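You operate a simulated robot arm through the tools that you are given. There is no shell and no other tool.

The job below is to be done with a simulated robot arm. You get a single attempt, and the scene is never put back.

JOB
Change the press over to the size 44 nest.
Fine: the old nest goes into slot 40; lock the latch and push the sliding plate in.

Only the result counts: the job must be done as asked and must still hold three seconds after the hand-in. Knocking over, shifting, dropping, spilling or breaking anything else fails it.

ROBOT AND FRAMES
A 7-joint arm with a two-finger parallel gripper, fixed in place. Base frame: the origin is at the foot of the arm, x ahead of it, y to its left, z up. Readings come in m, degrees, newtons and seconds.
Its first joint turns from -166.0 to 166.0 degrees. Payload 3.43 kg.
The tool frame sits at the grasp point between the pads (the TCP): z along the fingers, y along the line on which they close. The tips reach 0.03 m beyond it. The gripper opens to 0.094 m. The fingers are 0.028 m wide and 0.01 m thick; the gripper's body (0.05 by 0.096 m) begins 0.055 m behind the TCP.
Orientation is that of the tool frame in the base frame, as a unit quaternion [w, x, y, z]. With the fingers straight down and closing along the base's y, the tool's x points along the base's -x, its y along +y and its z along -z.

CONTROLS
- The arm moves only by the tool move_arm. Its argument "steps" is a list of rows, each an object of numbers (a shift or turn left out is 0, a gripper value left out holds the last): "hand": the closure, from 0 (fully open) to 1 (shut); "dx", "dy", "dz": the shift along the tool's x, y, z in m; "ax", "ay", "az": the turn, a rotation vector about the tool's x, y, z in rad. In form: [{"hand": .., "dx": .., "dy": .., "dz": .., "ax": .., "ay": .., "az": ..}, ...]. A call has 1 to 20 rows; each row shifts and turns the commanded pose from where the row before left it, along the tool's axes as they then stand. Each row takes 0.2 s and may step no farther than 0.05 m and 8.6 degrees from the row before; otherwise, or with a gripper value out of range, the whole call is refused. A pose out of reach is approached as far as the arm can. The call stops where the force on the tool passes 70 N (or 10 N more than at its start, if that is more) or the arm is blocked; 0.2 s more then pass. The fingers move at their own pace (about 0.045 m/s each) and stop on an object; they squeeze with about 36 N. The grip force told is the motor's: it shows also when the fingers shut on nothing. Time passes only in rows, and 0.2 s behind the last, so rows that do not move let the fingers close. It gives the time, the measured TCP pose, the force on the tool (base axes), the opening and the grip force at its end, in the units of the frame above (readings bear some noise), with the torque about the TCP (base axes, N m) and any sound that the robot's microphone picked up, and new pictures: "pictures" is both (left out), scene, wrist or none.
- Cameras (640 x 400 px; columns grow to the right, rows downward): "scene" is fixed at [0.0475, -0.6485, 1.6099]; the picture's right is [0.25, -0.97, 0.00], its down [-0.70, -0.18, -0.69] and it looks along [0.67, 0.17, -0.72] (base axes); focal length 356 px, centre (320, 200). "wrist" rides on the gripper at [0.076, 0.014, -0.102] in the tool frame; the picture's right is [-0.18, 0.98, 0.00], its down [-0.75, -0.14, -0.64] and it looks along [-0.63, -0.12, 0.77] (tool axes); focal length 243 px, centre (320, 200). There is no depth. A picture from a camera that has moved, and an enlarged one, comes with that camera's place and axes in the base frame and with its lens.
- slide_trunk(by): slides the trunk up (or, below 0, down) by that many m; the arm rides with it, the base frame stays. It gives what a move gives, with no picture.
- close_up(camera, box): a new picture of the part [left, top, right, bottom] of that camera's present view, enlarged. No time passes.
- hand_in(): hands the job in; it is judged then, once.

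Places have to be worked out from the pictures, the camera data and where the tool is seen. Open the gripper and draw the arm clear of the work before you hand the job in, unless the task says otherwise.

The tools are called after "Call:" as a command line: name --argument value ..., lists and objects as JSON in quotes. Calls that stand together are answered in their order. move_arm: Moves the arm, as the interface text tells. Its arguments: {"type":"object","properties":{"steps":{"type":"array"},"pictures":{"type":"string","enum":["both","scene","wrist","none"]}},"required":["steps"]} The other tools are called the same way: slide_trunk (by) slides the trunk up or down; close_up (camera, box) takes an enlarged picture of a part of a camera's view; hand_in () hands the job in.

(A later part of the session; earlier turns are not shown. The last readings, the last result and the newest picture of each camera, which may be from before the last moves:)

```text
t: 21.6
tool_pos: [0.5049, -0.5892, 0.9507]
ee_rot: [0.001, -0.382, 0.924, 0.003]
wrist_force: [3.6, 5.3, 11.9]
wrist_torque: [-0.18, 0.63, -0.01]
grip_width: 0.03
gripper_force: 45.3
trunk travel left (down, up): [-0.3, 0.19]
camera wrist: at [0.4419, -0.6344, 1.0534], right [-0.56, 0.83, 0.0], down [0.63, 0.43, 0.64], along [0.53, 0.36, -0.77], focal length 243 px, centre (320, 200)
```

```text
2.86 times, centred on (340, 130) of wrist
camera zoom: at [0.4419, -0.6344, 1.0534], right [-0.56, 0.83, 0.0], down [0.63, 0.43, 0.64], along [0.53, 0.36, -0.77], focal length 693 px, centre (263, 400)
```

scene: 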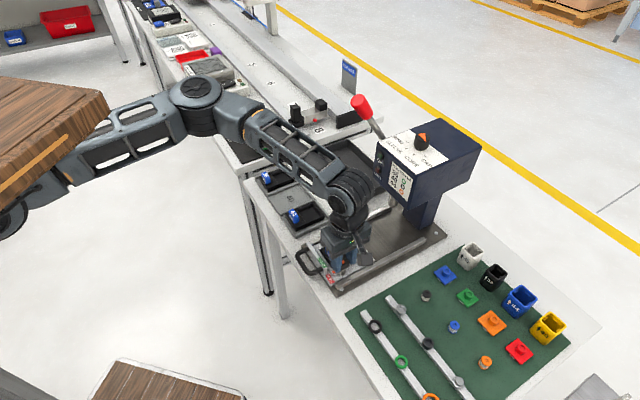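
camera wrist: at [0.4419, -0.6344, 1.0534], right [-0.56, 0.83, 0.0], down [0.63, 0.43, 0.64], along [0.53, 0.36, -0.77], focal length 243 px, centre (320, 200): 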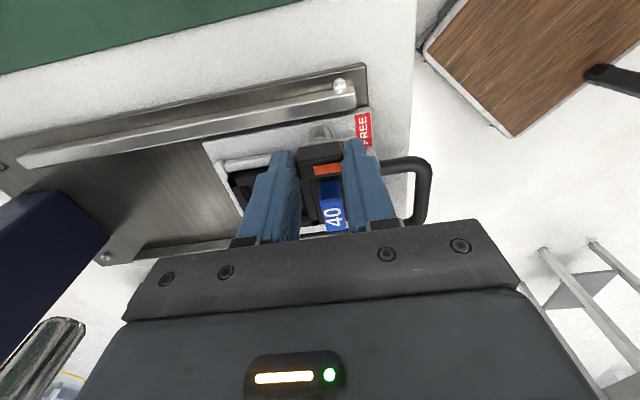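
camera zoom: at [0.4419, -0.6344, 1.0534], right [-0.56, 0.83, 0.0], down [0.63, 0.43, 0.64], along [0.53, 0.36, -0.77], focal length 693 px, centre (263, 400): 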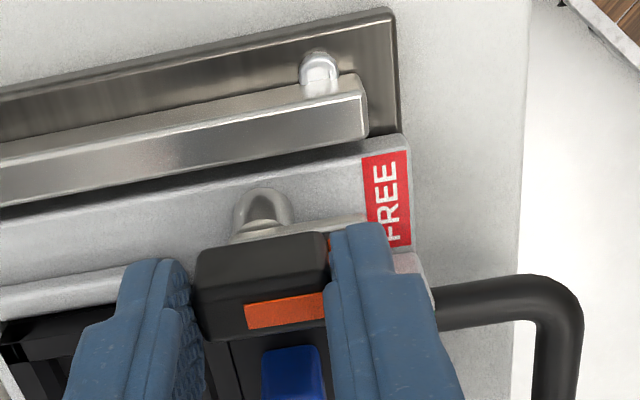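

The latch is at FREE with no residual turning load. I'll release it and lift straight up to check.

Call:
move_arm --steps '[{"hand": 0.6}, {}, {"dz": -0.02}, {"dz": -0.03}, {"dz": -0.03}]' --pictures "both"

Call:
close_up --camera "wrist" --box '[260, 60, 420, 200]'

Call:
close_up --camera "scene" --box '[308, 235, 368, 295]'

```text
t: 22.8
tool_pos: [0.5068, -0.5918, 1.0281]
ee_rot: [0.0, -0.381, 0.924, -0.001]
wrist_force: [-0.3, -0.3, 0.8]
wrist_torque: [-0.04, 0.01, -0.04]
grip_width: 0.0377
gripper_force: 0.1
trunk travel left (down, up): [-0.3, 0.19]
camera wrist: at [0.4428, -0.6368, 1.13], right [-0.56, 0.83, 0.0], down [0.63, 0.43, 0.64], along [0.53, 0.36, -0.77], focal length 243 px, centre (320, 200)
```

scene: 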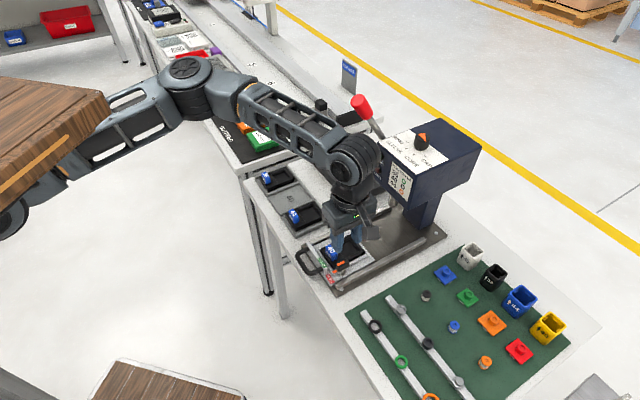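
wrist: 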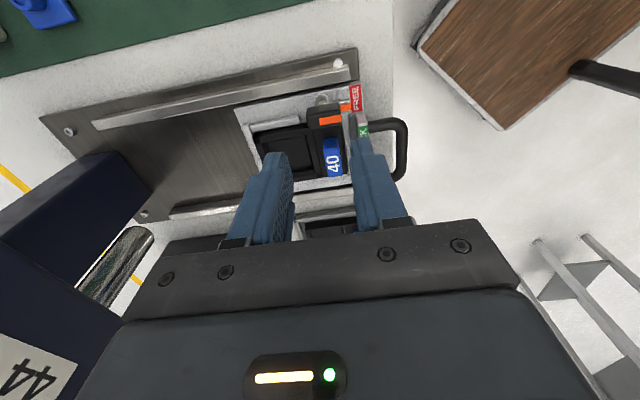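

```text
2.86 times, centred on (340, 130) of wrist
camera zoom: at [0.4428, -0.6368, 1.13], right [-0.56, 0.83, 0.0], down [0.63, 0.43, 0.64], along [0.53, 0.36, -0.77], focal length 693 px, centre (263, 400)
```

zoom: 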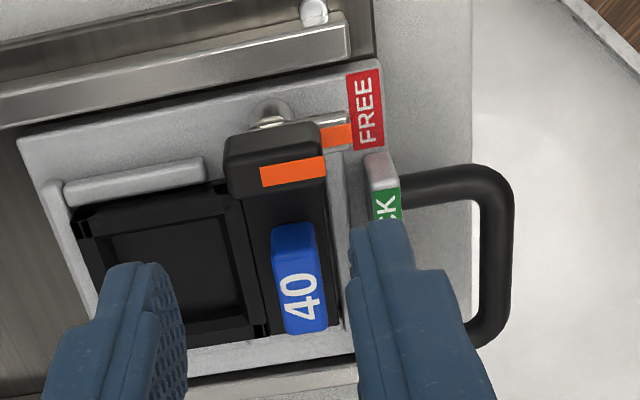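

```text
6.67 times, centred on (338, 265) of scene
camera zoom: at [0.0475, -0.6485, 1.6099], right [0.25, -0.97, 0.0], down [-0.7, -0.18, -0.69], along [0.67, 0.17, -0.72], focal length 2376 px, centre (200, -233)
```

zoom: 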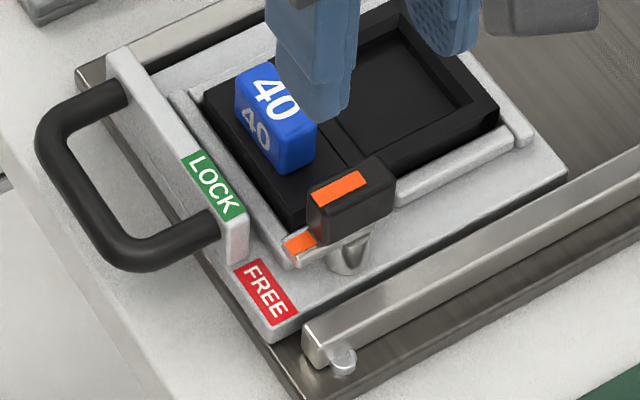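

The pointer now sits at FREE. Before gripping the nest I'll survey the rack from above to measure slot 40 and nest 44. I'll rise and move along the rack direction.

Call:
move_arm --steps '[{"dz": -0.035}, {"dx": -0.0488, "dy": 0.0055}, {"dx": -0.0488, "dy": 0.0055}, {"dx": -0.0488, "dy": 0.0055}, {"dx": -0.0488, "dy": 0.0055}]' --pictures "both"

Call:
close_up --camera "wrist" --box '[230, 60, 410, 230]'

```text
t: 24.0
tool_pos: [0.63, -0.4402, 1.0643]
ee_rot: [0.0, -0.38, 0.925, 0.0]
wrist_force: [-1.9, -1.2, 0.3]
wrist_torque: [0.06, -0.05, 0.01]
grip_width: 0.0375
gripper_force: 0.0
trunk travel left (down, up): [-0.3, 0.19]
camera wrist: at [0.5667, -0.4847, 1.1668], right [-0.56, 0.83, 0.0], down [0.63, 0.43, 0.64], along [0.53, 0.36, -0.77], focal length 243 px, centre (320, 200)
```

scene: 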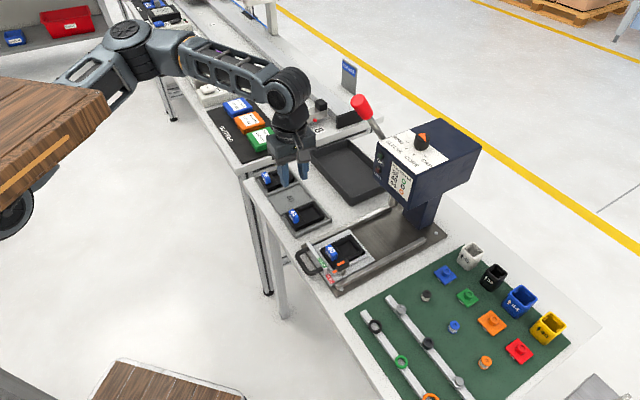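
wrist: 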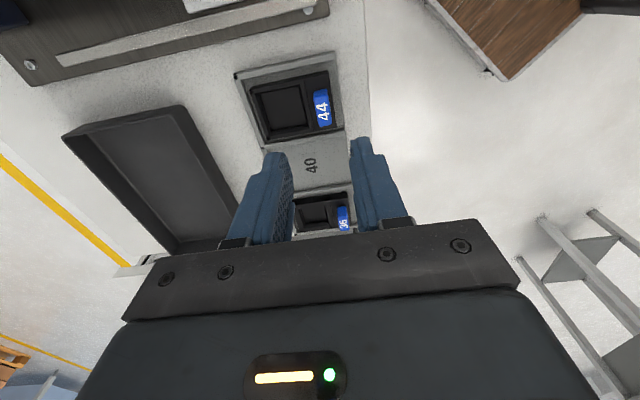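

```text
2.35 times, centred on (320, 145) of wrist
camera zoom: at [0.5667, -0.4847, 1.1668], right [-0.56, 0.83, 0.0], down [0.63, 0.43, 0.64], along [0.53, 0.36, -0.77], focal length 571 px, centre (320, 329)
```

zoom: 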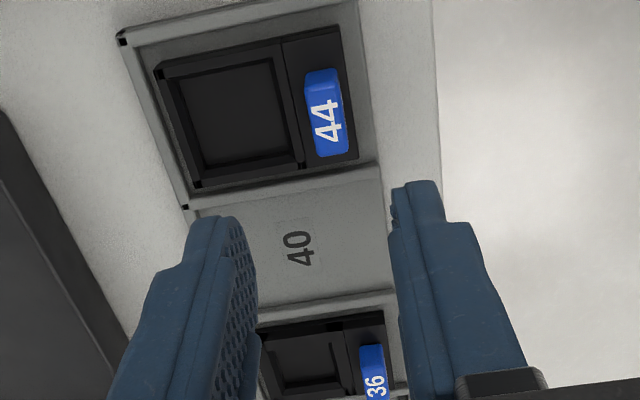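

Good view of the rack. I'll zoom for precise edges of slot 40 and the seated 44 and 36 nests.

Call:
close_up --camera "wrist" --box '[230, 55, 350, 150]'

Call:
close_up --camera "wrist" --box '[280, 130, 370, 236]'

Call:
close_up --camera "scene" --box '[255, 165, 340, 240]'

```text
4.21 times, centred on (290, 102) of wrist
camera zoom: at [0.5667, -0.4847, 1.1668], right [-0.56, 0.83, 0.0], down [0.63, 0.43, 0.64], along [0.53, 0.36, -0.77], focal length 1022 px, centre (446, 610)
```

zoom: 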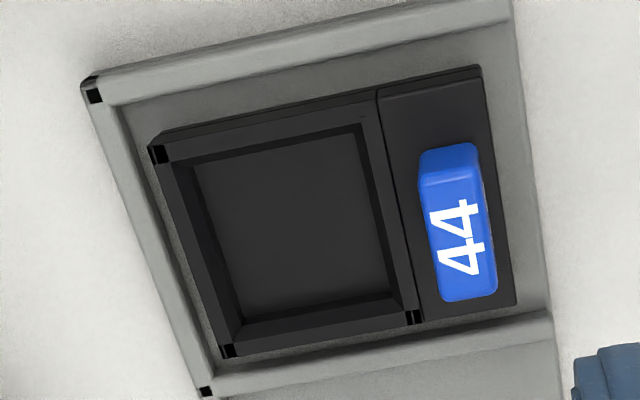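

```text
3.77 times, centred on (325, 183) of wrist
camera zoom: at [0.5667, -0.4847, 1.1668], right [-0.56, 0.83, 0.0], down [0.63, 0.43, 0.64], along [0.53, 0.36, -0.77], focal length 916 px, centre (301, 264)
```

zoom: 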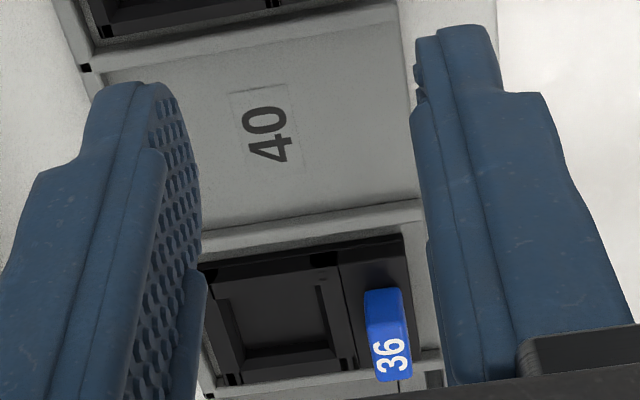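

```text
5.33 times, centred on (298, 202) of scene
camera zoom: at [0.0475, -0.6485, 1.6099], right [0.25, -0.97, 0.0], down [-0.7, -0.18, -0.69], along [0.67, 0.17, -0.72], focal length 1901 px, centre (440, 187)
```

zoom: 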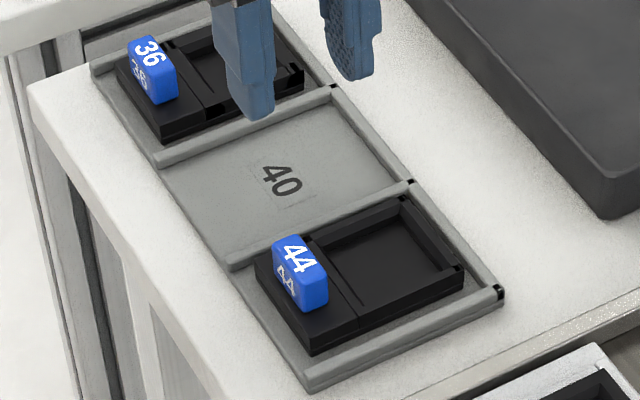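

The dividers leave loose clearance. Measured: tag 44 at (0.6425, -0.429, 0.907), tag 36 at (0.767, -0.304), so slot 40's tag target is about (0.705, -0.366). Now I'll go back over tag 40 at (0.540, -0.555) with the fingers partly open, tips just above it.

Call:
move_arm --steps '[{"hand": 0.7, "dx": 0.0362, "dy": -0.0044}, {"dx": 0.0362, "dy": -0.0044}, {"dx": 0.0362, "dy": -0.0044}, {"dx": 0.0362, "dy": -0.0043}, {"dz": 0.03}, {"dz": 0.03}, {"dz": 0.03}]' --pictures "both"

Call:
close_up --camera "wrist" --box '[270, 100, 370, 200]'

Call:
close_up --camera "scene" --box '[308, 230, 358, 280]'

```text
t: 25.6
tool_pos: [0.5386, -0.552, 0.9761]
ee_rot: [0.0, -0.381, 0.925, 0.0]
wrist_force: [-0.2, 0.5, -0.6]
wrist_torque: [0.0, 0.02, 0.0]
grip_width: 0.0281
gripper_force: 0.2
trunk travel left (down, up): [-0.3, 0.19]
camera wrist: at [0.4735, -0.5967, 1.0789], right [-0.56, 0.83, 0.0], down [0.63, 0.43, 0.64], along [0.53, 0.36, -0.77], focal length 243 px, centre (320, 200)
```

scene: 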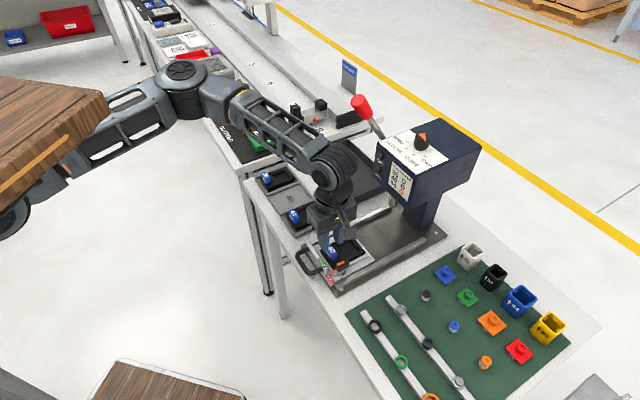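
wrist: 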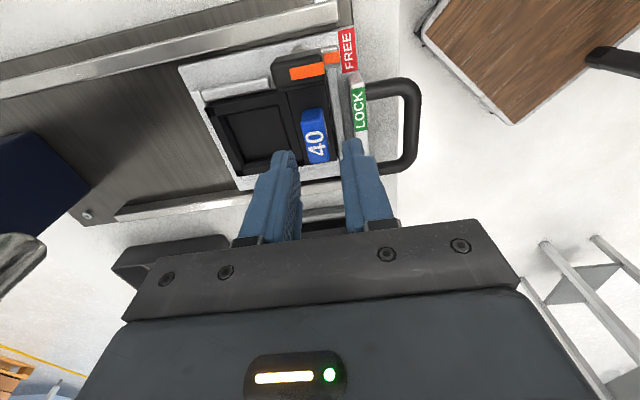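

```text
4.00 times, centred on (320, 150) of wrist
camera zoom: at [0.4735, -0.5967, 1.0789], right [-0.56, 0.83, 0.0], down [0.63, 0.43, 0.64], along [0.53, 0.36, -0.77], focal length 970 px, centre (320, 400)
```

zoom: 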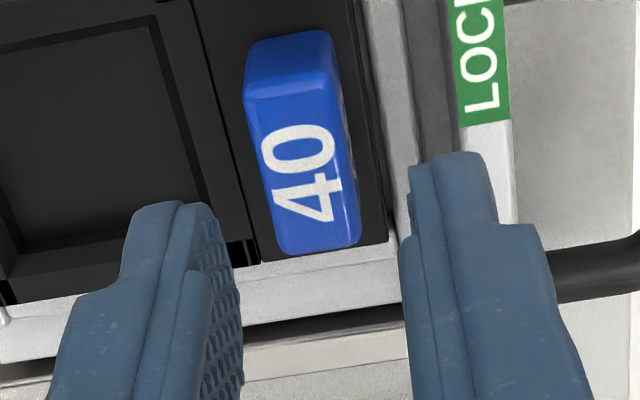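

```text
8.00 times, centred on (333, 255) of scene
camera zoom: at [0.0475, -0.6485, 1.6099], right [0.25, -0.97, 0.0], down [-0.7, -0.18, -0.69], along [0.67, 0.17, -0.72], focal length 2851 px, centre (216, -240)
```

zoom: 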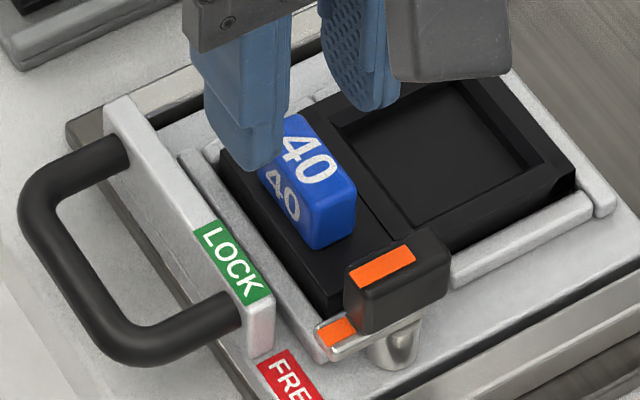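

The tag is about 3.4 mm towards +v of the finger centre and matches along u. I'll correct and lower so the tips straddle the tag at z≈0.915.

Call:
move_arm --steps '[{"dy": -0.0034}, {"dz": 0.01}, {"dz": 0.01}, {"dz": 0.01}]' --pictures "wrist"

Call:
close_up --camera "wrist" --box '[270, 100, 370, 200]'

Call:
close_up --camera "scene" --box '[308, 230, 358, 280]'

```text
t: 26.6
tool_pos: [0.5412, -0.5543, 0.9464]
ee_rot: [0.001, -0.381, 0.925, 0.001]
wrist_force: [-0.6, 0.4, -0.1]
wrist_torque: [0.05, 0.01, 0.0]
grip_width: 0.0283
gripper_force: 0.1
trunk travel left (down, up): [-0.3, 0.19]
camera wrist: at [0.4767, -0.5981, 1.0486], right [-0.56, 0.83, 0.0], down [0.63, 0.43, 0.64], along [0.53, 0.36, -0.77], focal length 243 px, centre (320, 200)
```

wrist: 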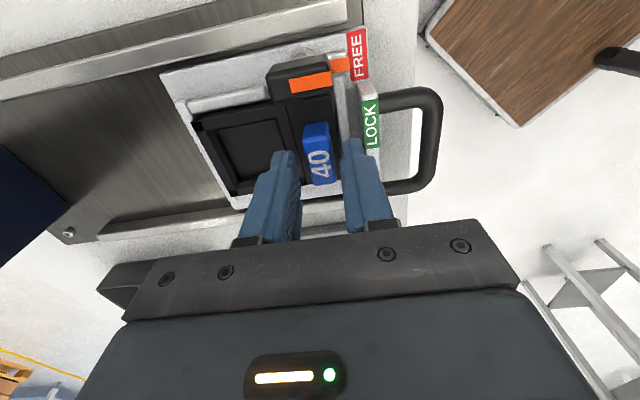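

```text
4.00 times, centred on (320, 150) of wrist
camera zoom: at [0.4767, -0.5981, 1.0486], right [-0.56, 0.83, 0.0], down [0.63, 0.43, 0.64], along [0.53, 0.36, -0.77], focal length 970 px, centre (320, 400)
```

zoom: 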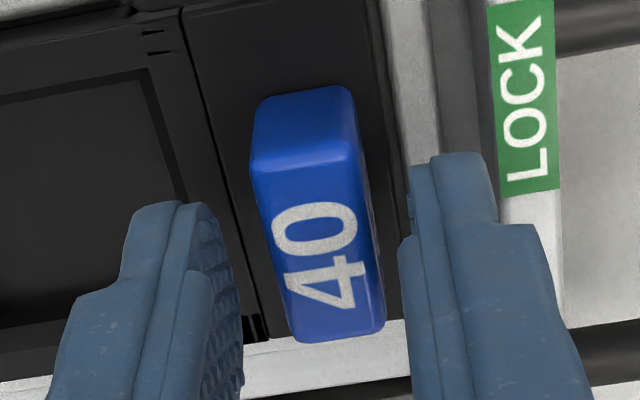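

```text
8.00 times, centred on (333, 255) of scene
camera zoom: at [0.0475, -0.6485, 1.6099], right [0.25, -0.97, 0.0], down [-0.7, -0.18, -0.69], along [0.67, 0.17, -0.72], focal length 2851 px, centre (216, -240)
```

zoom: 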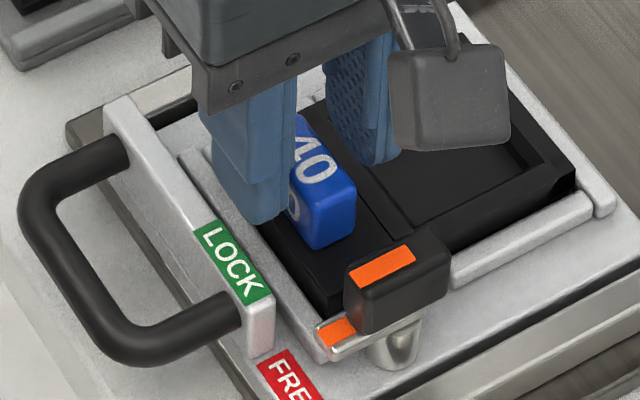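

The tag is well centred between the pads. I'll go 3 mm lower with a 1 mm u-correction, checking force for any contact.

Call:
move_arm --steps '[{"dx": 0.001, "dz": 0.0015}, {"dz": 0.0015}]' --pictures "none"

Call:
close_up --camera "scene" --box '[318, 230, 348, 260]'

```text
t: 27.2
tool_pos: [0.5398, -0.5551, 0.942]
ee_rot: [0.0, -0.381, 0.925, 0.0]
wrist_force: [-0.5, 0.2, 0.3]
wrist_torque: [-0.01, -0.04, 0.0]
grip_width: 0.0282
gripper_force: 0.2
trunk travel left (down, up): [-0.3, 0.19]
```

```text
13.33 times, centred on (333, 245) of scene
camera zoom: at [0.0475, -0.6485, 1.6099], right [0.25, -0.97, 0.0], down [-0.7, -0.18, -0.69], along [0.67, 0.17, -0.72], focal length 4752 px, centre (147, -400)
```

zoom: 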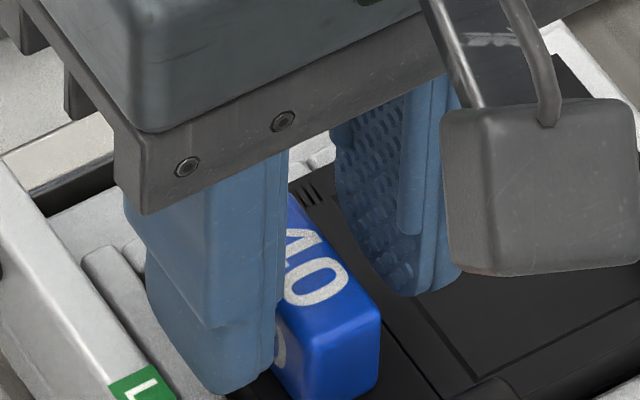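

No contact; the tips reach nearly the tag's base. Closing on the tag now.

Call:
move_arm --steps '[{"hand": 0.78}, {"hand": 0.84}, {"hand": 0.92}, {"hand": 0.95}, {}]' --pictures "wrist"

Call:
close_up --camera "wrist" --box '[270, 100, 370, 200]'

Call:
close_up --camera "scene" --box '[308, 230, 358, 280]'

```text
t: 28.4
tool_pos: [0.539, -0.5549, 0.9411]
ee_rot: [0.0, -0.38, 0.925, 0.0]
wrist_force: [0.1, 0.2, -0.3]
wrist_torque: [-0.05, 0.01, -0.01]
grip_width: 0.0154
gripper_force: 36.2
trunk travel left (down, up): [-0.3, 0.19]
camera wrist: at [0.4756, -0.5996, 1.0448], right [-0.56, 0.83, 0.0], down [0.63, 0.43, 0.64], along [0.53, 0.36, -0.77], focal length 243 px, centre (320, 200)
```

wrist: 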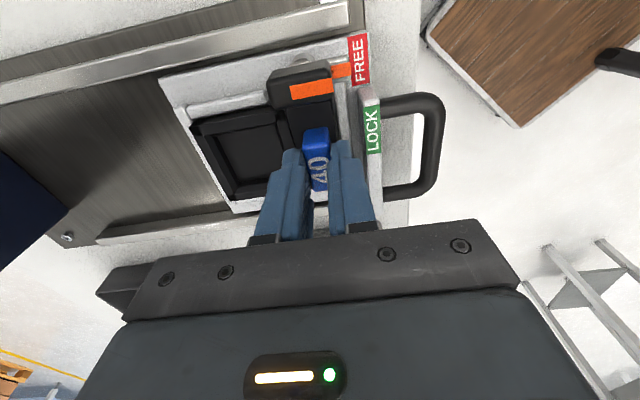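

```text
4.00 times, centred on (320, 150) of wrist
camera zoom: at [0.4756, -0.5996, 1.0448], right [-0.56, 0.83, 0.0], down [0.63, 0.43, 0.64], along [0.53, 0.36, -0.77], focal length 970 px, centre (320, 400)
```

zoom: 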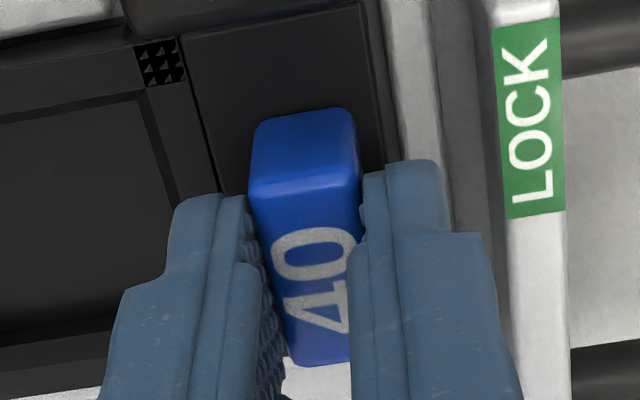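

```text
8.00 times, centred on (333, 255) of scene
camera zoom: at [0.0475, -0.6485, 1.6099], right [0.25, -0.97, 0.0], down [-0.7, -0.18, -0.69], along [0.67, 0.17, -0.72], focal length 2851 px, centre (216, -240)
```

zoom: 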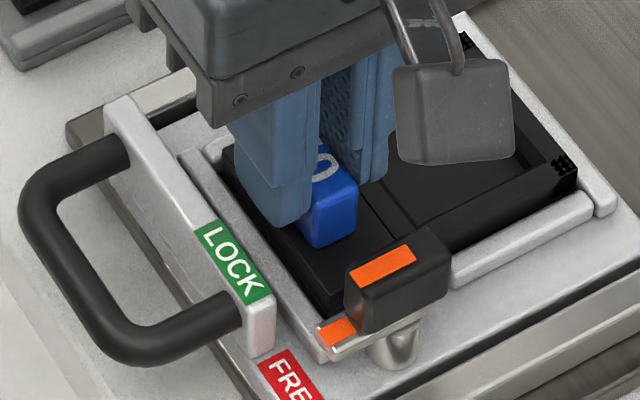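

Tag gripped firmly (15.4 mm, 36 N). I'll lift slowly and watch the load.

Call:
move_arm --steps '[{"dz": -0.005}, {"dz": -0.008}, {"dz": -0.012}]' --pictures "both"

Call:
close_up --camera "scene" --box '[308, 220, 368, 280]'

```text
t: 29.2
tool_pos: [0.5408, -0.5555, 0.9689]
ee_rot: [0.0, -0.381, 0.925, 0.0]
wrist_force: [0.0, 0.8, -1.7]
wrist_torque: [0.03, 0.04, 0.02]
grip_width: 0.0154
gripper_force: 35.9
trunk travel left (down, up): [-0.3, 0.19]
camera wrist: at [0.477, -0.5991, 1.0707], right [-0.56, 0.83, 0.0], down [0.63, 0.43, 0.64], along [0.53, 0.36, -0.77], focal length 243 px, centre (320, 200)
```

scene: 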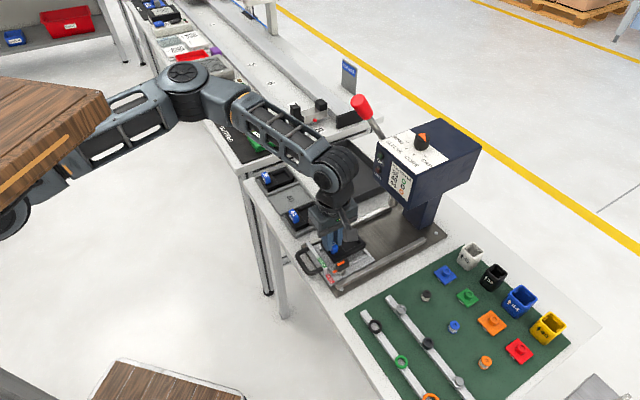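
wrist: 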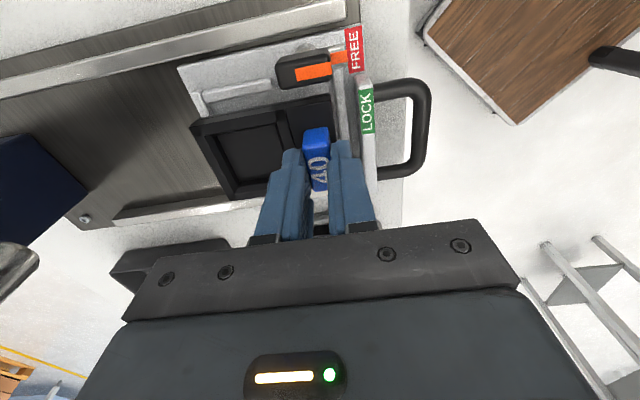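

```text
6.67 times, centred on (338, 250) of scene
camera zoom: at [0.0475, -0.6485, 1.6099], right [0.25, -0.97, 0.0], down [-0.7, -0.18, -0.69], along [0.67, 0.17, -0.72], focal length 2376 px, centre (200, -133)
```

zoom: 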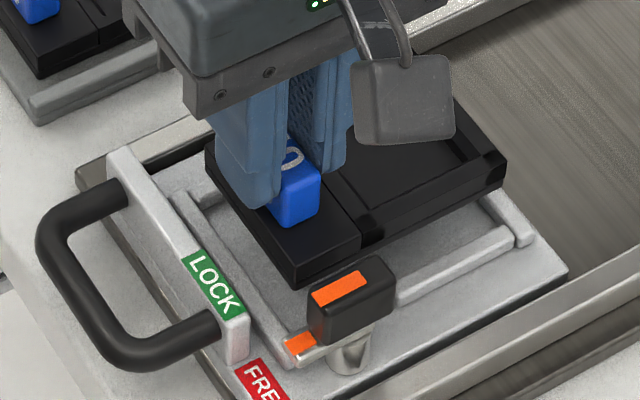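

The nest lifts cleanly. I'll raise it to a safe height and carry it along the rack direction to over slot 40.

Call:
move_arm --steps '[{"dz": -0.03}, {"dz": -0.04}, {"dx": -0.0417, "dy": 0.003}, {"dx": -0.0417, "dy": 0.003}, {"dx": -0.0417, "dy": 0.003}, {"dx": -0.0417, "dy": 0.003}, {"dx": -0.0417, "dy": 0.003}, {"dx": -0.0415, "dy": 0.0028}]' --pictures "both"

Call:
close_up --camera "scene" --box '[245, 140, 345, 240]'

Call:
close_up --camera "wrist" --box '[200, 30, 400, 220]'

```text
t: 31.0
tool_pos: [0.7028, -0.3676, 1.0353]
ee_rot: [0.0, -0.381, 0.925, 0.0]
wrist_force: [-1.0, -0.1, -1.9]
wrist_torque: [0.1, 0.02, 0.01]
grip_width: 0.0154
gripper_force: 35.7
trunk travel left (down, up): [-0.3, 0.19]
camera wrist: at [0.6395, -0.4112, 1.1384], right [-0.56, 0.83, 0.0], down [0.64, 0.43, 0.64], along [0.53, 0.36, -0.77], focal length 243 px, centre (320, 200)
```

scene: 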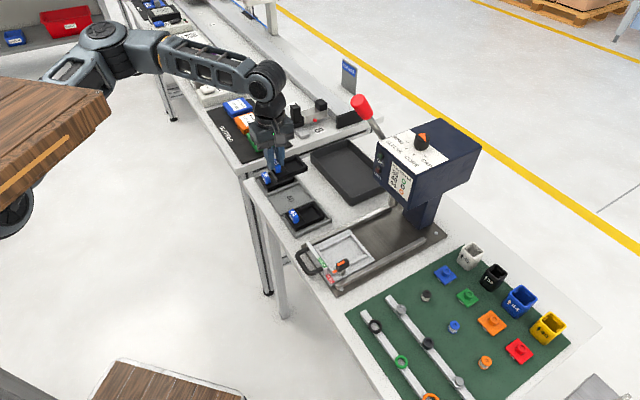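
wrist: 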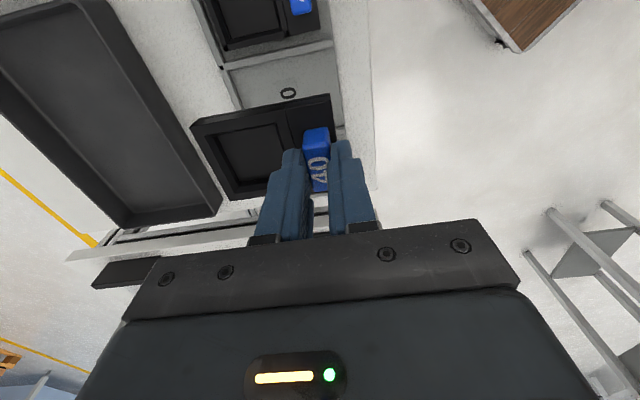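

```text
4.00 times, centred on (295, 190) of scene
camera zoom: at [0.0475, -0.6485, 1.6099], right [0.25, -0.97, 0.0], down [-0.7, -0.18, -0.69], along [0.67, 0.17, -0.72], focal length 1426 px, centre (420, 240)
```

zoom: 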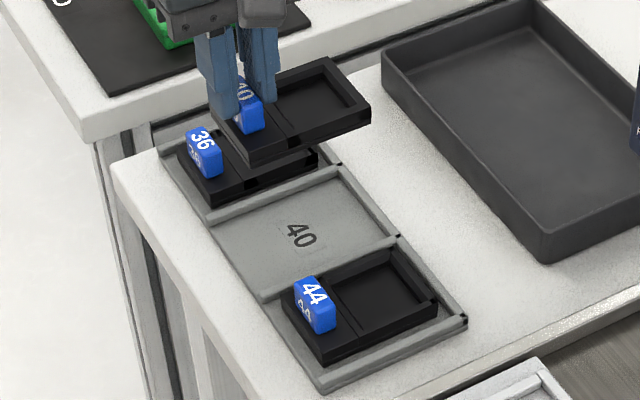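

```text
2.11 times, centred on (300, 125) of wrist
camera zoom: at [0.6395, -0.4112, 1.1384], right [-0.56, 0.83, 0.0], down [0.64, 0.43, 0.64], along [0.53, 0.36, -0.77], focal length 511 px, centre (362, 358)
```

zoom: 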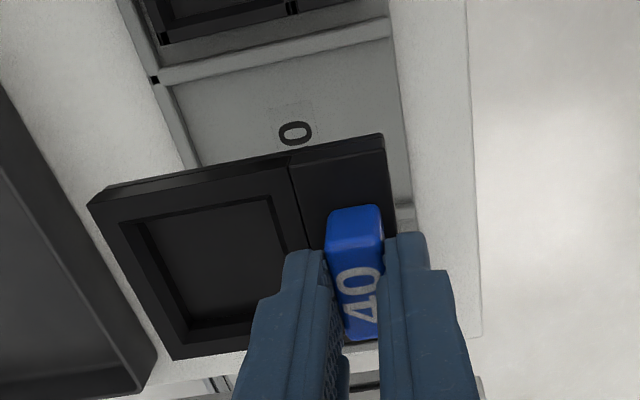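

The nest is over the slot region. I'll lower part way and check alignment against the dividers.

Call:
move_arm --steps '[{"dz": 0.02}, {"dz": 0.02}, {"dz": 0.02}]' --pictures "both"

Call:
close_up --camera "scene" --box '[255, 155, 335, 235]'

Call:
close_up --camera "wrist" --box '[200, 30, 400, 220]'

```text
t: 31.8
tool_pos: [0.7039, -0.365, 0.9772]
ee_rot: [0.0, -0.381, 0.925, 0.0]
wrist_force: [-0.3, 0.5, -2.6]
wrist_torque: [0.03, 0.05, 0.01]
grip_width: 0.0157
gripper_force: 36.7
trunk travel left (down, up): [-0.3, 0.19]
camera wrist: at [0.6406, -0.4112, 1.0793], right [-0.56, 0.83, 0.0], down [0.63, 0.43, 0.64], along [0.53, 0.36, -0.77], focal length 243 px, centre (320, 200)
```

scene: 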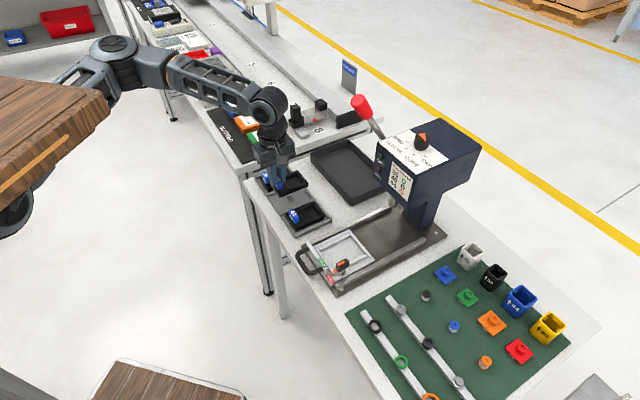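
wrist: 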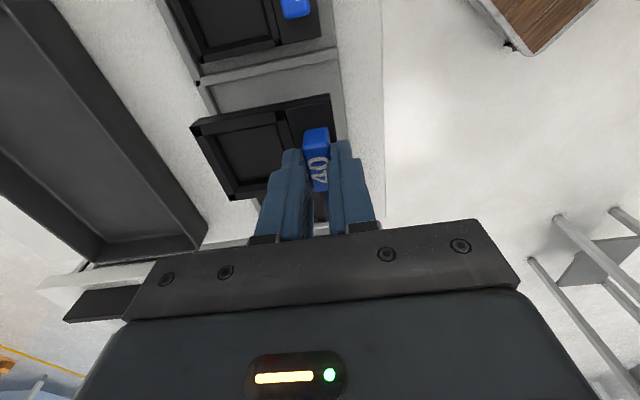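

```text
5.00 times, centred on (295, 195) of scene
camera zoom: at [0.0475, -0.6485, 1.6099], right [0.25, -0.97, 0.0], down [-0.7, -0.18, -0.69], along [0.67, 0.17, -0.72], focal length 1782 px, centre (445, 225)
```

zoom: 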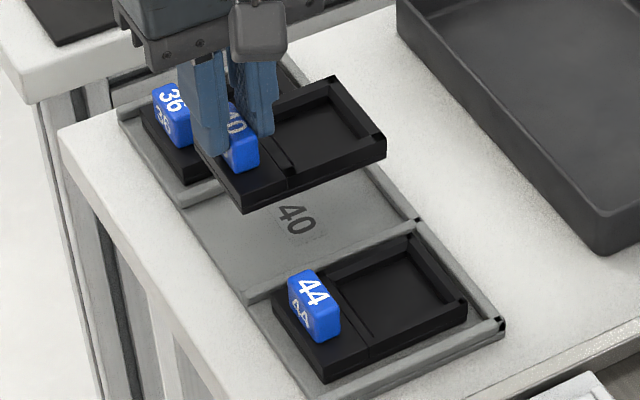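

```text
2.11 times, centred on (300, 125) of wrist
camera zoom: at [0.6406, -0.4112, 1.0793], right [-0.56, 0.83, 0.0], down [0.63, 0.43, 0.64], along [0.53, 0.36, -0.77], focal length 511 px, centre (362, 358)
```

zoom: 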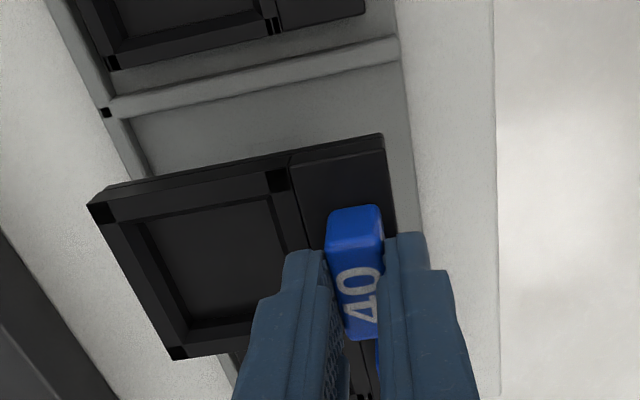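

Alignment looks consistent with the neighbours. I'll lower to just above the slot floor and look again.

Call:
move_arm --steps '[{"dz": 0.012}, {"dz": 0.012}, {"dz": 0.012}]' --pictures "both"

Call:
close_up --camera "scene" --box '[255, 160, 325, 230]'

Call:
close_up --camera "wrist" --box '[200, 30, 400, 220]'

```text
t: 32.6
tool_pos: [0.7044, -0.3681, 0.9413]
ee_rot: [0.0, -0.381, 0.925, 0.001]
wrist_force: [-0.1, -0.8, -2.6]
wrist_torque: [0.02, 0.05, 0.03]
grip_width: 0.0155
gripper_force: 35.3
trunk travel left (down, up): [-0.3, 0.19]
camera wrist: at [0.641, -0.4116, 1.0437], right [-0.56, 0.83, 0.0], down [0.63, 0.43, 0.64], along [0.53, 0.36, -0.77], focal length 243 px, centre (320, 200)
```

scene: 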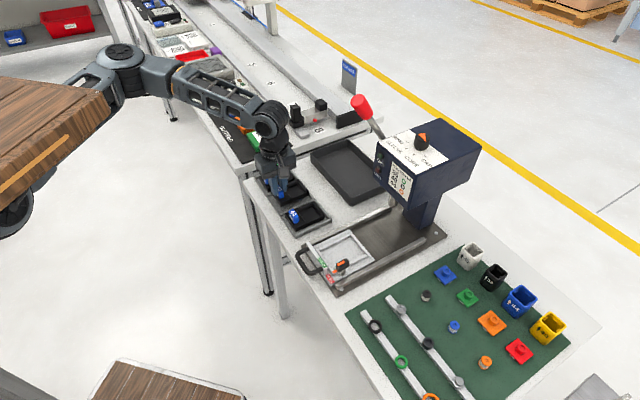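
wrist: 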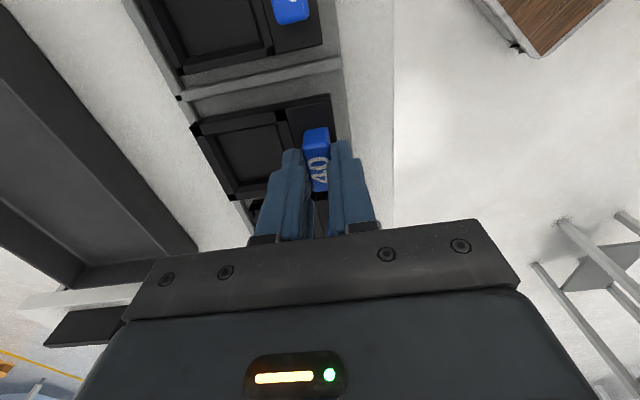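

```text
5.71 times, centred on (290, 195) of scene
camera zoom: at [0.0475, -0.6485, 1.6099], right [0.25, -0.97, 0.0], down [-0.7, -0.18, -0.69], along [0.67, 0.17, -0.72], focal length 2037 px, centre (491, 229)
```

zoom: 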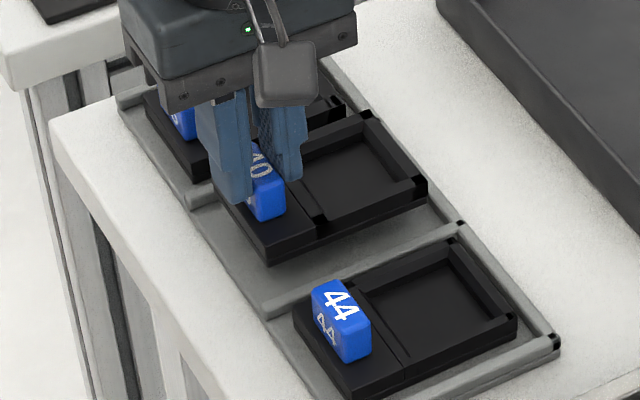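

```text
2.11 times, centred on (300, 125) of wrist
camera zoom: at [0.641, -0.4116, 1.0437], right [-0.56, 0.83, 0.0], down [0.63, 0.43, 0.64], along [0.53, 0.36, -0.77], focal length 511 px, centre (362, 358)
```

zoom: 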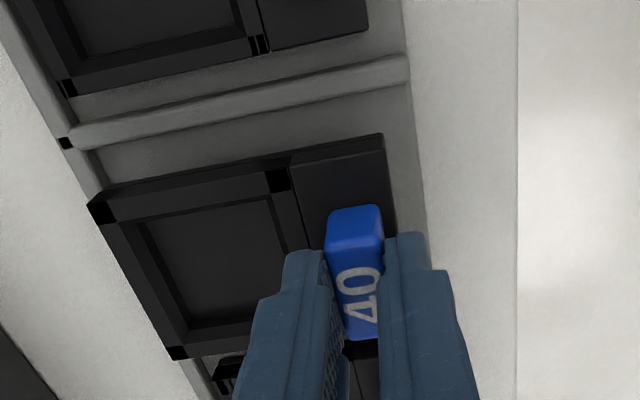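

Everything lines up (expected ~5 mm gap at the back wall). I'll lower the last bit in small steps, watching for floor contact.

Call:
move_arm --steps '[{"dz": 0.006}, {"dz": 0.005}, {"dz": 0.002}]' --pictures "none"

Call:
move_arm --steps '[{"dz": 0.001}]' --pictures "none"

Call:
move_arm --steps '[{"dz": 0.001}]' --pictures "none"

Call:
close_up --camera "scene" --box '[255, 160, 325, 230]'

```text
t: 33.4
tool_pos: [0.7048, -0.3671, 0.9275]
ee_rot: [0.0, -0.381, 0.924, 0.0]
wrist_force: [-0.5, 0.1, -2.7]
wrist_torque: [0.06, 0.01, -0.02]
grip_width: 0.0154
gripper_force: 36.2
trunk travel left (down, up): [-0.3, 0.19]
```

```text
t: 33.8
tool_pos: [0.7061, -0.365, 0.9279]
ee_rot: [0.0, -0.381, 0.925, -0.001]
wrist_force: [0.8, -0.1, -1.7]
wrist_torque: [0.04, 0.05, -0.03]
grip_width: 0.0154
gripper_force: 36.3
trunk travel left (down, up): [-0.3, 0.19]
```

```text
t: 34.2
tool_pos: [0.7043, -0.3668, 0.9254]
ee_rot: [0.0, -0.381, 0.925, 0.0]
wrist_force: [0.1, -0.2, -1.3]
wrist_torque: [0.05, 0.02, -0.03]
grip_width: 0.0155
gripper_force: 35.4
trunk travel left (down, up): [-0.3, 0.19]
```

```text
5.71 times, centred on (290, 195) of scene
camera zoom: at [0.0475, -0.6485, 1.6099], right [0.25, -0.97, 0.0], down [-0.7, -0.18, -0.69], along [0.67, 0.17, -0.72], focal length 2037 px, centre (491, 229)
```

zoom: 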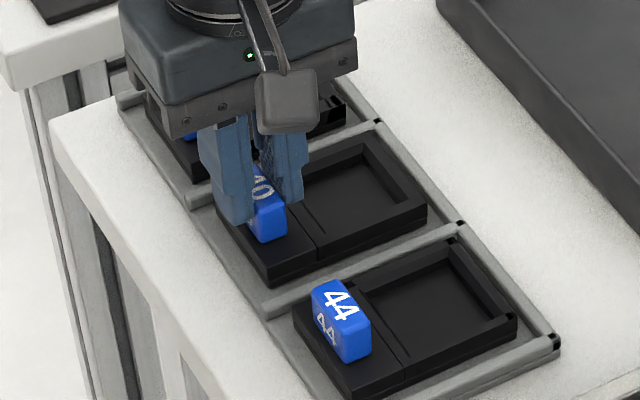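

Not yet seated, since the load still reads as the nest's weight. Continuing in 1 mm steps.

Call:
move_arm --steps '[{"dz": 0.001}]' --pictures "none"

Call:
move_arm --steps '[{"dz": 0.001}]' --pictures "none"

Call:
move_arm --steps '[{"dz": 0.001}]' --pictures "none"

Call:
close_up --camera "scene" --box '[265, 175, 315, 220]'

Call:
close_up --camera "wrist" --box '[200, 30, 400, 220]'

```text
t: 34.6
tool_pos: [0.7038, -0.367, 0.9262]
ee_rot: [-0.001, -0.381, 0.924, 0.0]
wrist_force: [0.5, 0.3, -2.3]
wrist_torque: [0.04, 0.08, 0.01]
grip_width: 0.0157
gripper_force: 35.7
trunk travel left (down, up): [-0.3, 0.19]
```

```text
t: 35.0
tool_pos: [0.7045, -0.3651, 0.925]
ee_rot: [0.0, -0.381, 0.924, 0.0]
wrist_force: [0.3, -0.8, -0.8]
wrist_torque: [-0.04, -0.04, 0.03]
grip_width: 0.0151
gripper_force: 36.4
trunk travel left (down, up): [-0.3, 0.19]
```

```text
t: 35.4
tool_pos: [0.7049, -0.3666, 0.9236]
ee_rot: [-0.001, -0.381, 0.925, 0.0]
wrist_force: [-2.2, 1.3, 8.7]
wrist_torque: [0.14, 0.0, 0.01]
grip_width: 0.0155
gripper_force: 36.1
trunk travel left (down, up): [-0.3, 0.19]
```

```text
8.89 times, centred on (290, 198) of scene
camera zoom: at [0.0475, -0.6485, 1.6099], right [0.25, -0.97, 0.0], down [-0.7, -0.18, -0.69], along [0.67, 0.17, -0.72], focal length 3168 px, centre (587, 222)
```

zoom: 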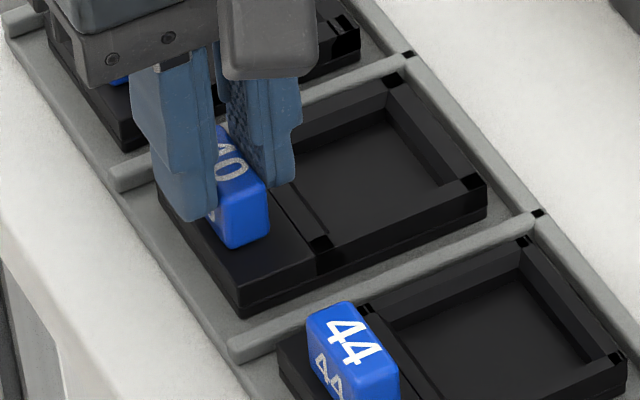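

```text
2.11 times, centred on (300, 125) of wrist
camera zoom: at [0.6409, -0.4108, 1.0268], right [-0.56, 0.83, 0.0], down [0.63, 0.43, 0.64], along [0.53, 0.36, -0.77], focal length 511 px, centre (362, 358)
```

zoom: 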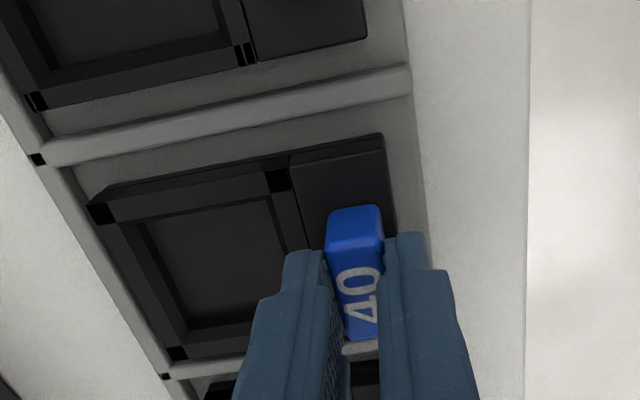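

Floor contact (+8.7 N) and the nest sits within slot 40 between the dividers. I'll ease off, open the fingers and lift.

Call:
move_arm --steps '[{"dz": -0.0006}, {"hand": 0.8}, {"hand": 0.7}, {}, {"dz": -0.02}, {"dz": -0.03}, {"dz": -0.04}]' --pictures "both"

Call:
close_up --camera "scene" --box '[255, 160, 335, 240]'

Call:
close_up --camera "wrist" --box '[200, 30, 400, 220]'

```text
t: 37.0
tool_pos: [0.7073, -0.3666, 1.0153]
ee_rot: [0.0, -0.381, 0.924, 0.0]
wrist_force: [0.7, -0.3, 0.0]
wrist_torque: [-0.02, 0.01, 0.03]
grip_width: 0.0281
gripper_force: 0.0
trunk travel left (down, up): [-0.3, 0.19]
camera wrist: at [0.6416, -0.4114, 1.1171], right [-0.56, 0.83, 0.0], down [0.63, 0.43, 0.64], along [0.53, 0.36, -0.77], focal length 243 px, centre (320, 200)
```

scene: 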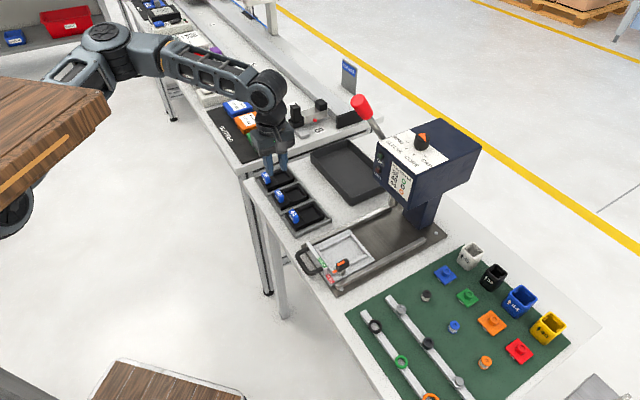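
wrist: 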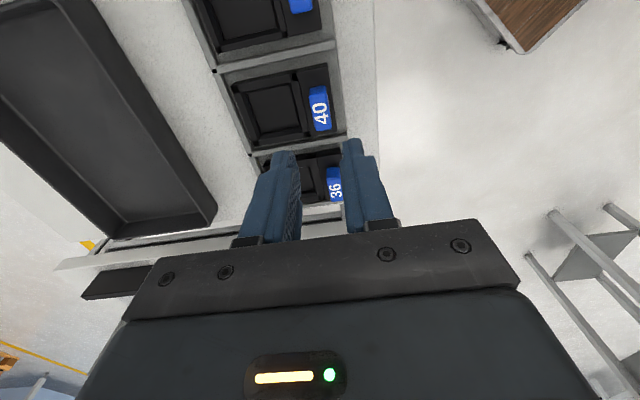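

```text
5.00 times, centred on (295, 200) of scene
camera zoom: at [0.0475, -0.6485, 1.6099], right [0.25, -0.97, 0.0], down [-0.7, -0.18, -0.69], along [0.67, 0.17, -0.72], focal length 1782 px, centre (445, 200)
```

zoom: 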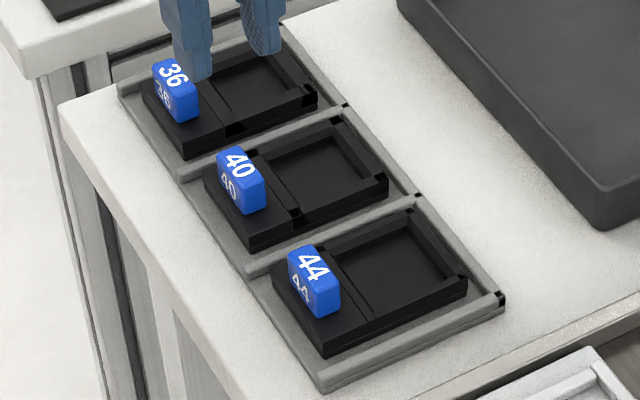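

```text
2.11 times, centred on (300, 125) of wrist
camera zoom: at [0.6416, -0.4114, 1.1171], right [-0.56, 0.83, 0.0], down [0.63, 0.43, 0.64], along [0.53, 0.36, -0.77], focal length 511 px, centre (362, 358)
```

zoom: 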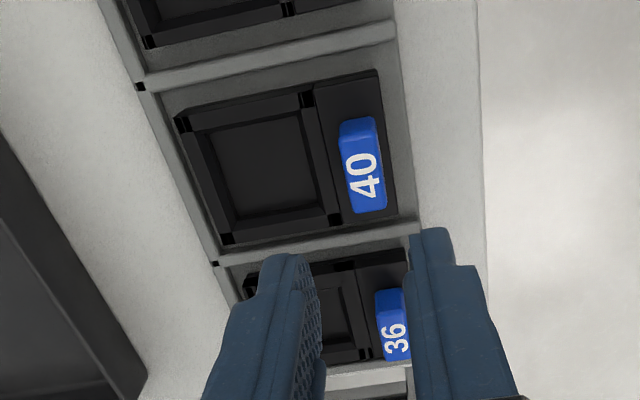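

Nest 40 sits properly in slot 40. Now I'll move one slot pitch along to nest 44 and lower to just above its tag.

Call:
move_arm --steps '[{"dx": 0.0442, "dy": -0.0002}, {"dx": 0.0441, "dy": -0.0003}, {"dz": 0.03}, {"dz": 0.027}]' --pictures "wrist"

Call:
close_up --camera "wrist" --box '[270, 100, 370, 200]'

```text
t: 38.0
tool_pos: [0.6421, -0.4315, 0.9553]
ee_rot: [0.0, -0.381, 0.924, 0.0]
wrist_force: [-1.5, 0.2, 0.1]
wrist_torque: [-0.02, 0.0, -0.01]
grip_width: 0.0281
gripper_force: 0.0
trunk travel left (down, up): [-0.3, 0.19]
camera wrist: at [0.5786, -0.4762, 1.06], right [-0.56, 0.83, 0.0], down [0.63, 0.43, 0.64], along [0.53, 0.36, -0.77], focal length 243 px, centre (320, 200)
```

wrist: 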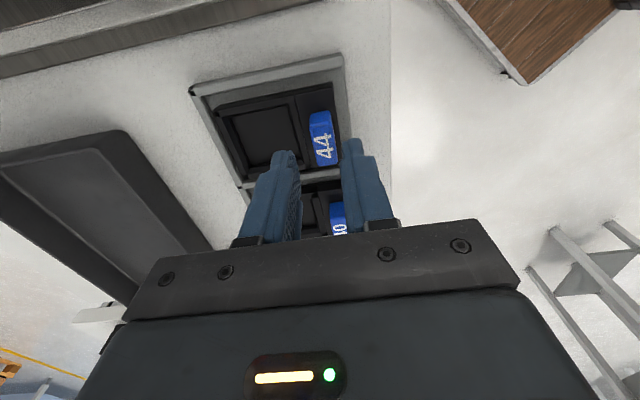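

```text
4.00 times, centred on (320, 150) of wrist
camera zoom: at [0.5786, -0.4762, 1.06], right [-0.56, 0.83, 0.0], down [0.63, 0.43, 0.64], along [0.53, 0.36, -0.77], focal length 970 px, centre (320, 400)
```

zoom: 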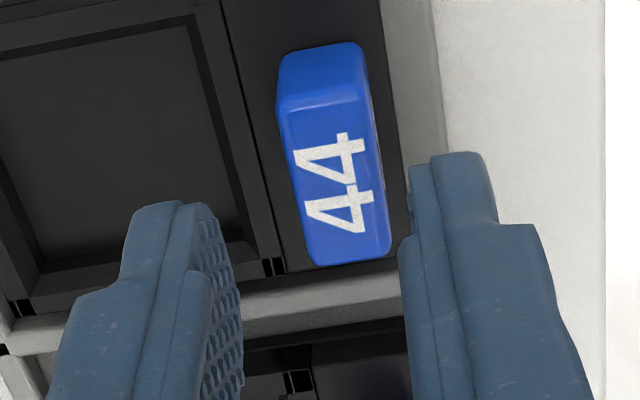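

Tag 44 is about 2.5 mm towards -v; the u position nearly matches my tag-40 grip reference. I'll correct and lower around the tag.

Call:
move_arm --steps '[{"dx": -0.0004, "dy": 0.0024}, {"dz": 0.01}, {"dz": 0.01}, {"dz": 0.008}]' --pictures "wrist"

Call:
close_up --camera "wrist" --box '[270, 100, 370, 200]'

Call:
close_up --camera "scene" --box '[265, 185, 335, 245]'

```text
t: 39.0
tool_pos: [0.6412, -0.4275, 0.9277]
ee_rot: [-0.001, -0.381, 0.924, 0.0]
wrist_force: [-0.5, 0.2, 0.1]
wrist_torque: [0.01, -0.04, 0.01]
grip_width: 0.028
gripper_force: 0.0
trunk travel left (down, up): [-0.3, 0.19]
camera wrist: at [0.5769, -0.4721, 1.0312], right [-0.56, 0.83, 0.0], down [0.63, 0.43, 0.64], along [0.53, 0.36, -0.77], focal length 243 px, centre (320, 200)
```

wrist: 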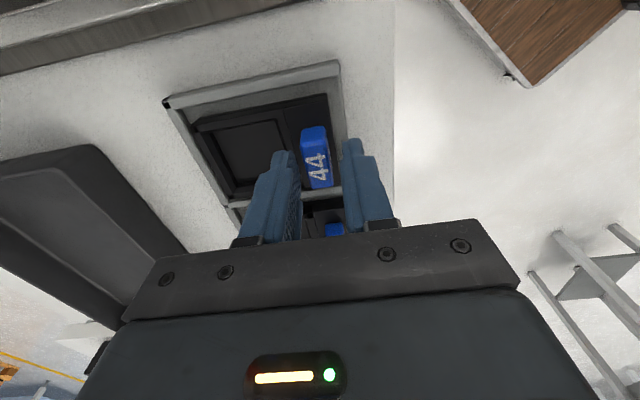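

```text
4.00 times, centred on (320, 150) of wrist
camera zoom: at [0.5769, -0.4721, 1.0312], right [-0.56, 0.83, 0.0], down [0.63, 0.43, 0.64], along [0.53, 0.36, -0.77], focal length 970 px, centre (320, 400)
```

zoom: 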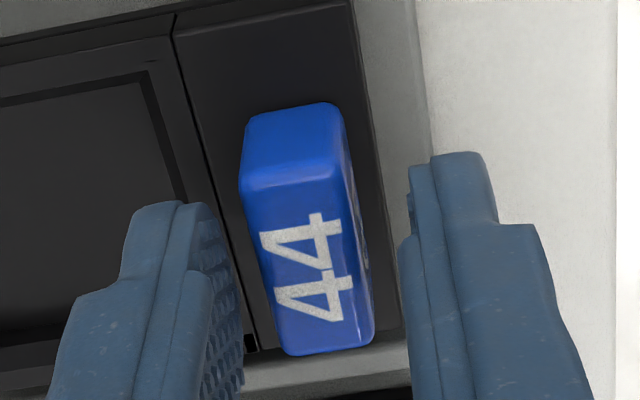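

```text
6.67 times, centred on (300, 215) of scene
camera zoom: at [0.0475, -0.6485, 1.6099], right [0.25, -0.97, 0.0], down [-0.7, -0.18, -0.69], along [0.67, 0.17, -0.72], focal length 2376 px, centre (453, 100)
```

zoom: 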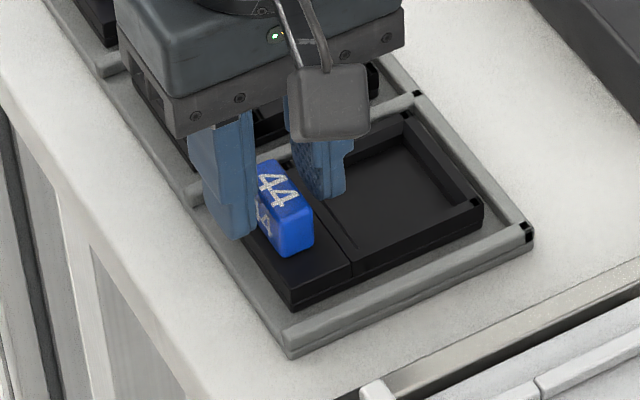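

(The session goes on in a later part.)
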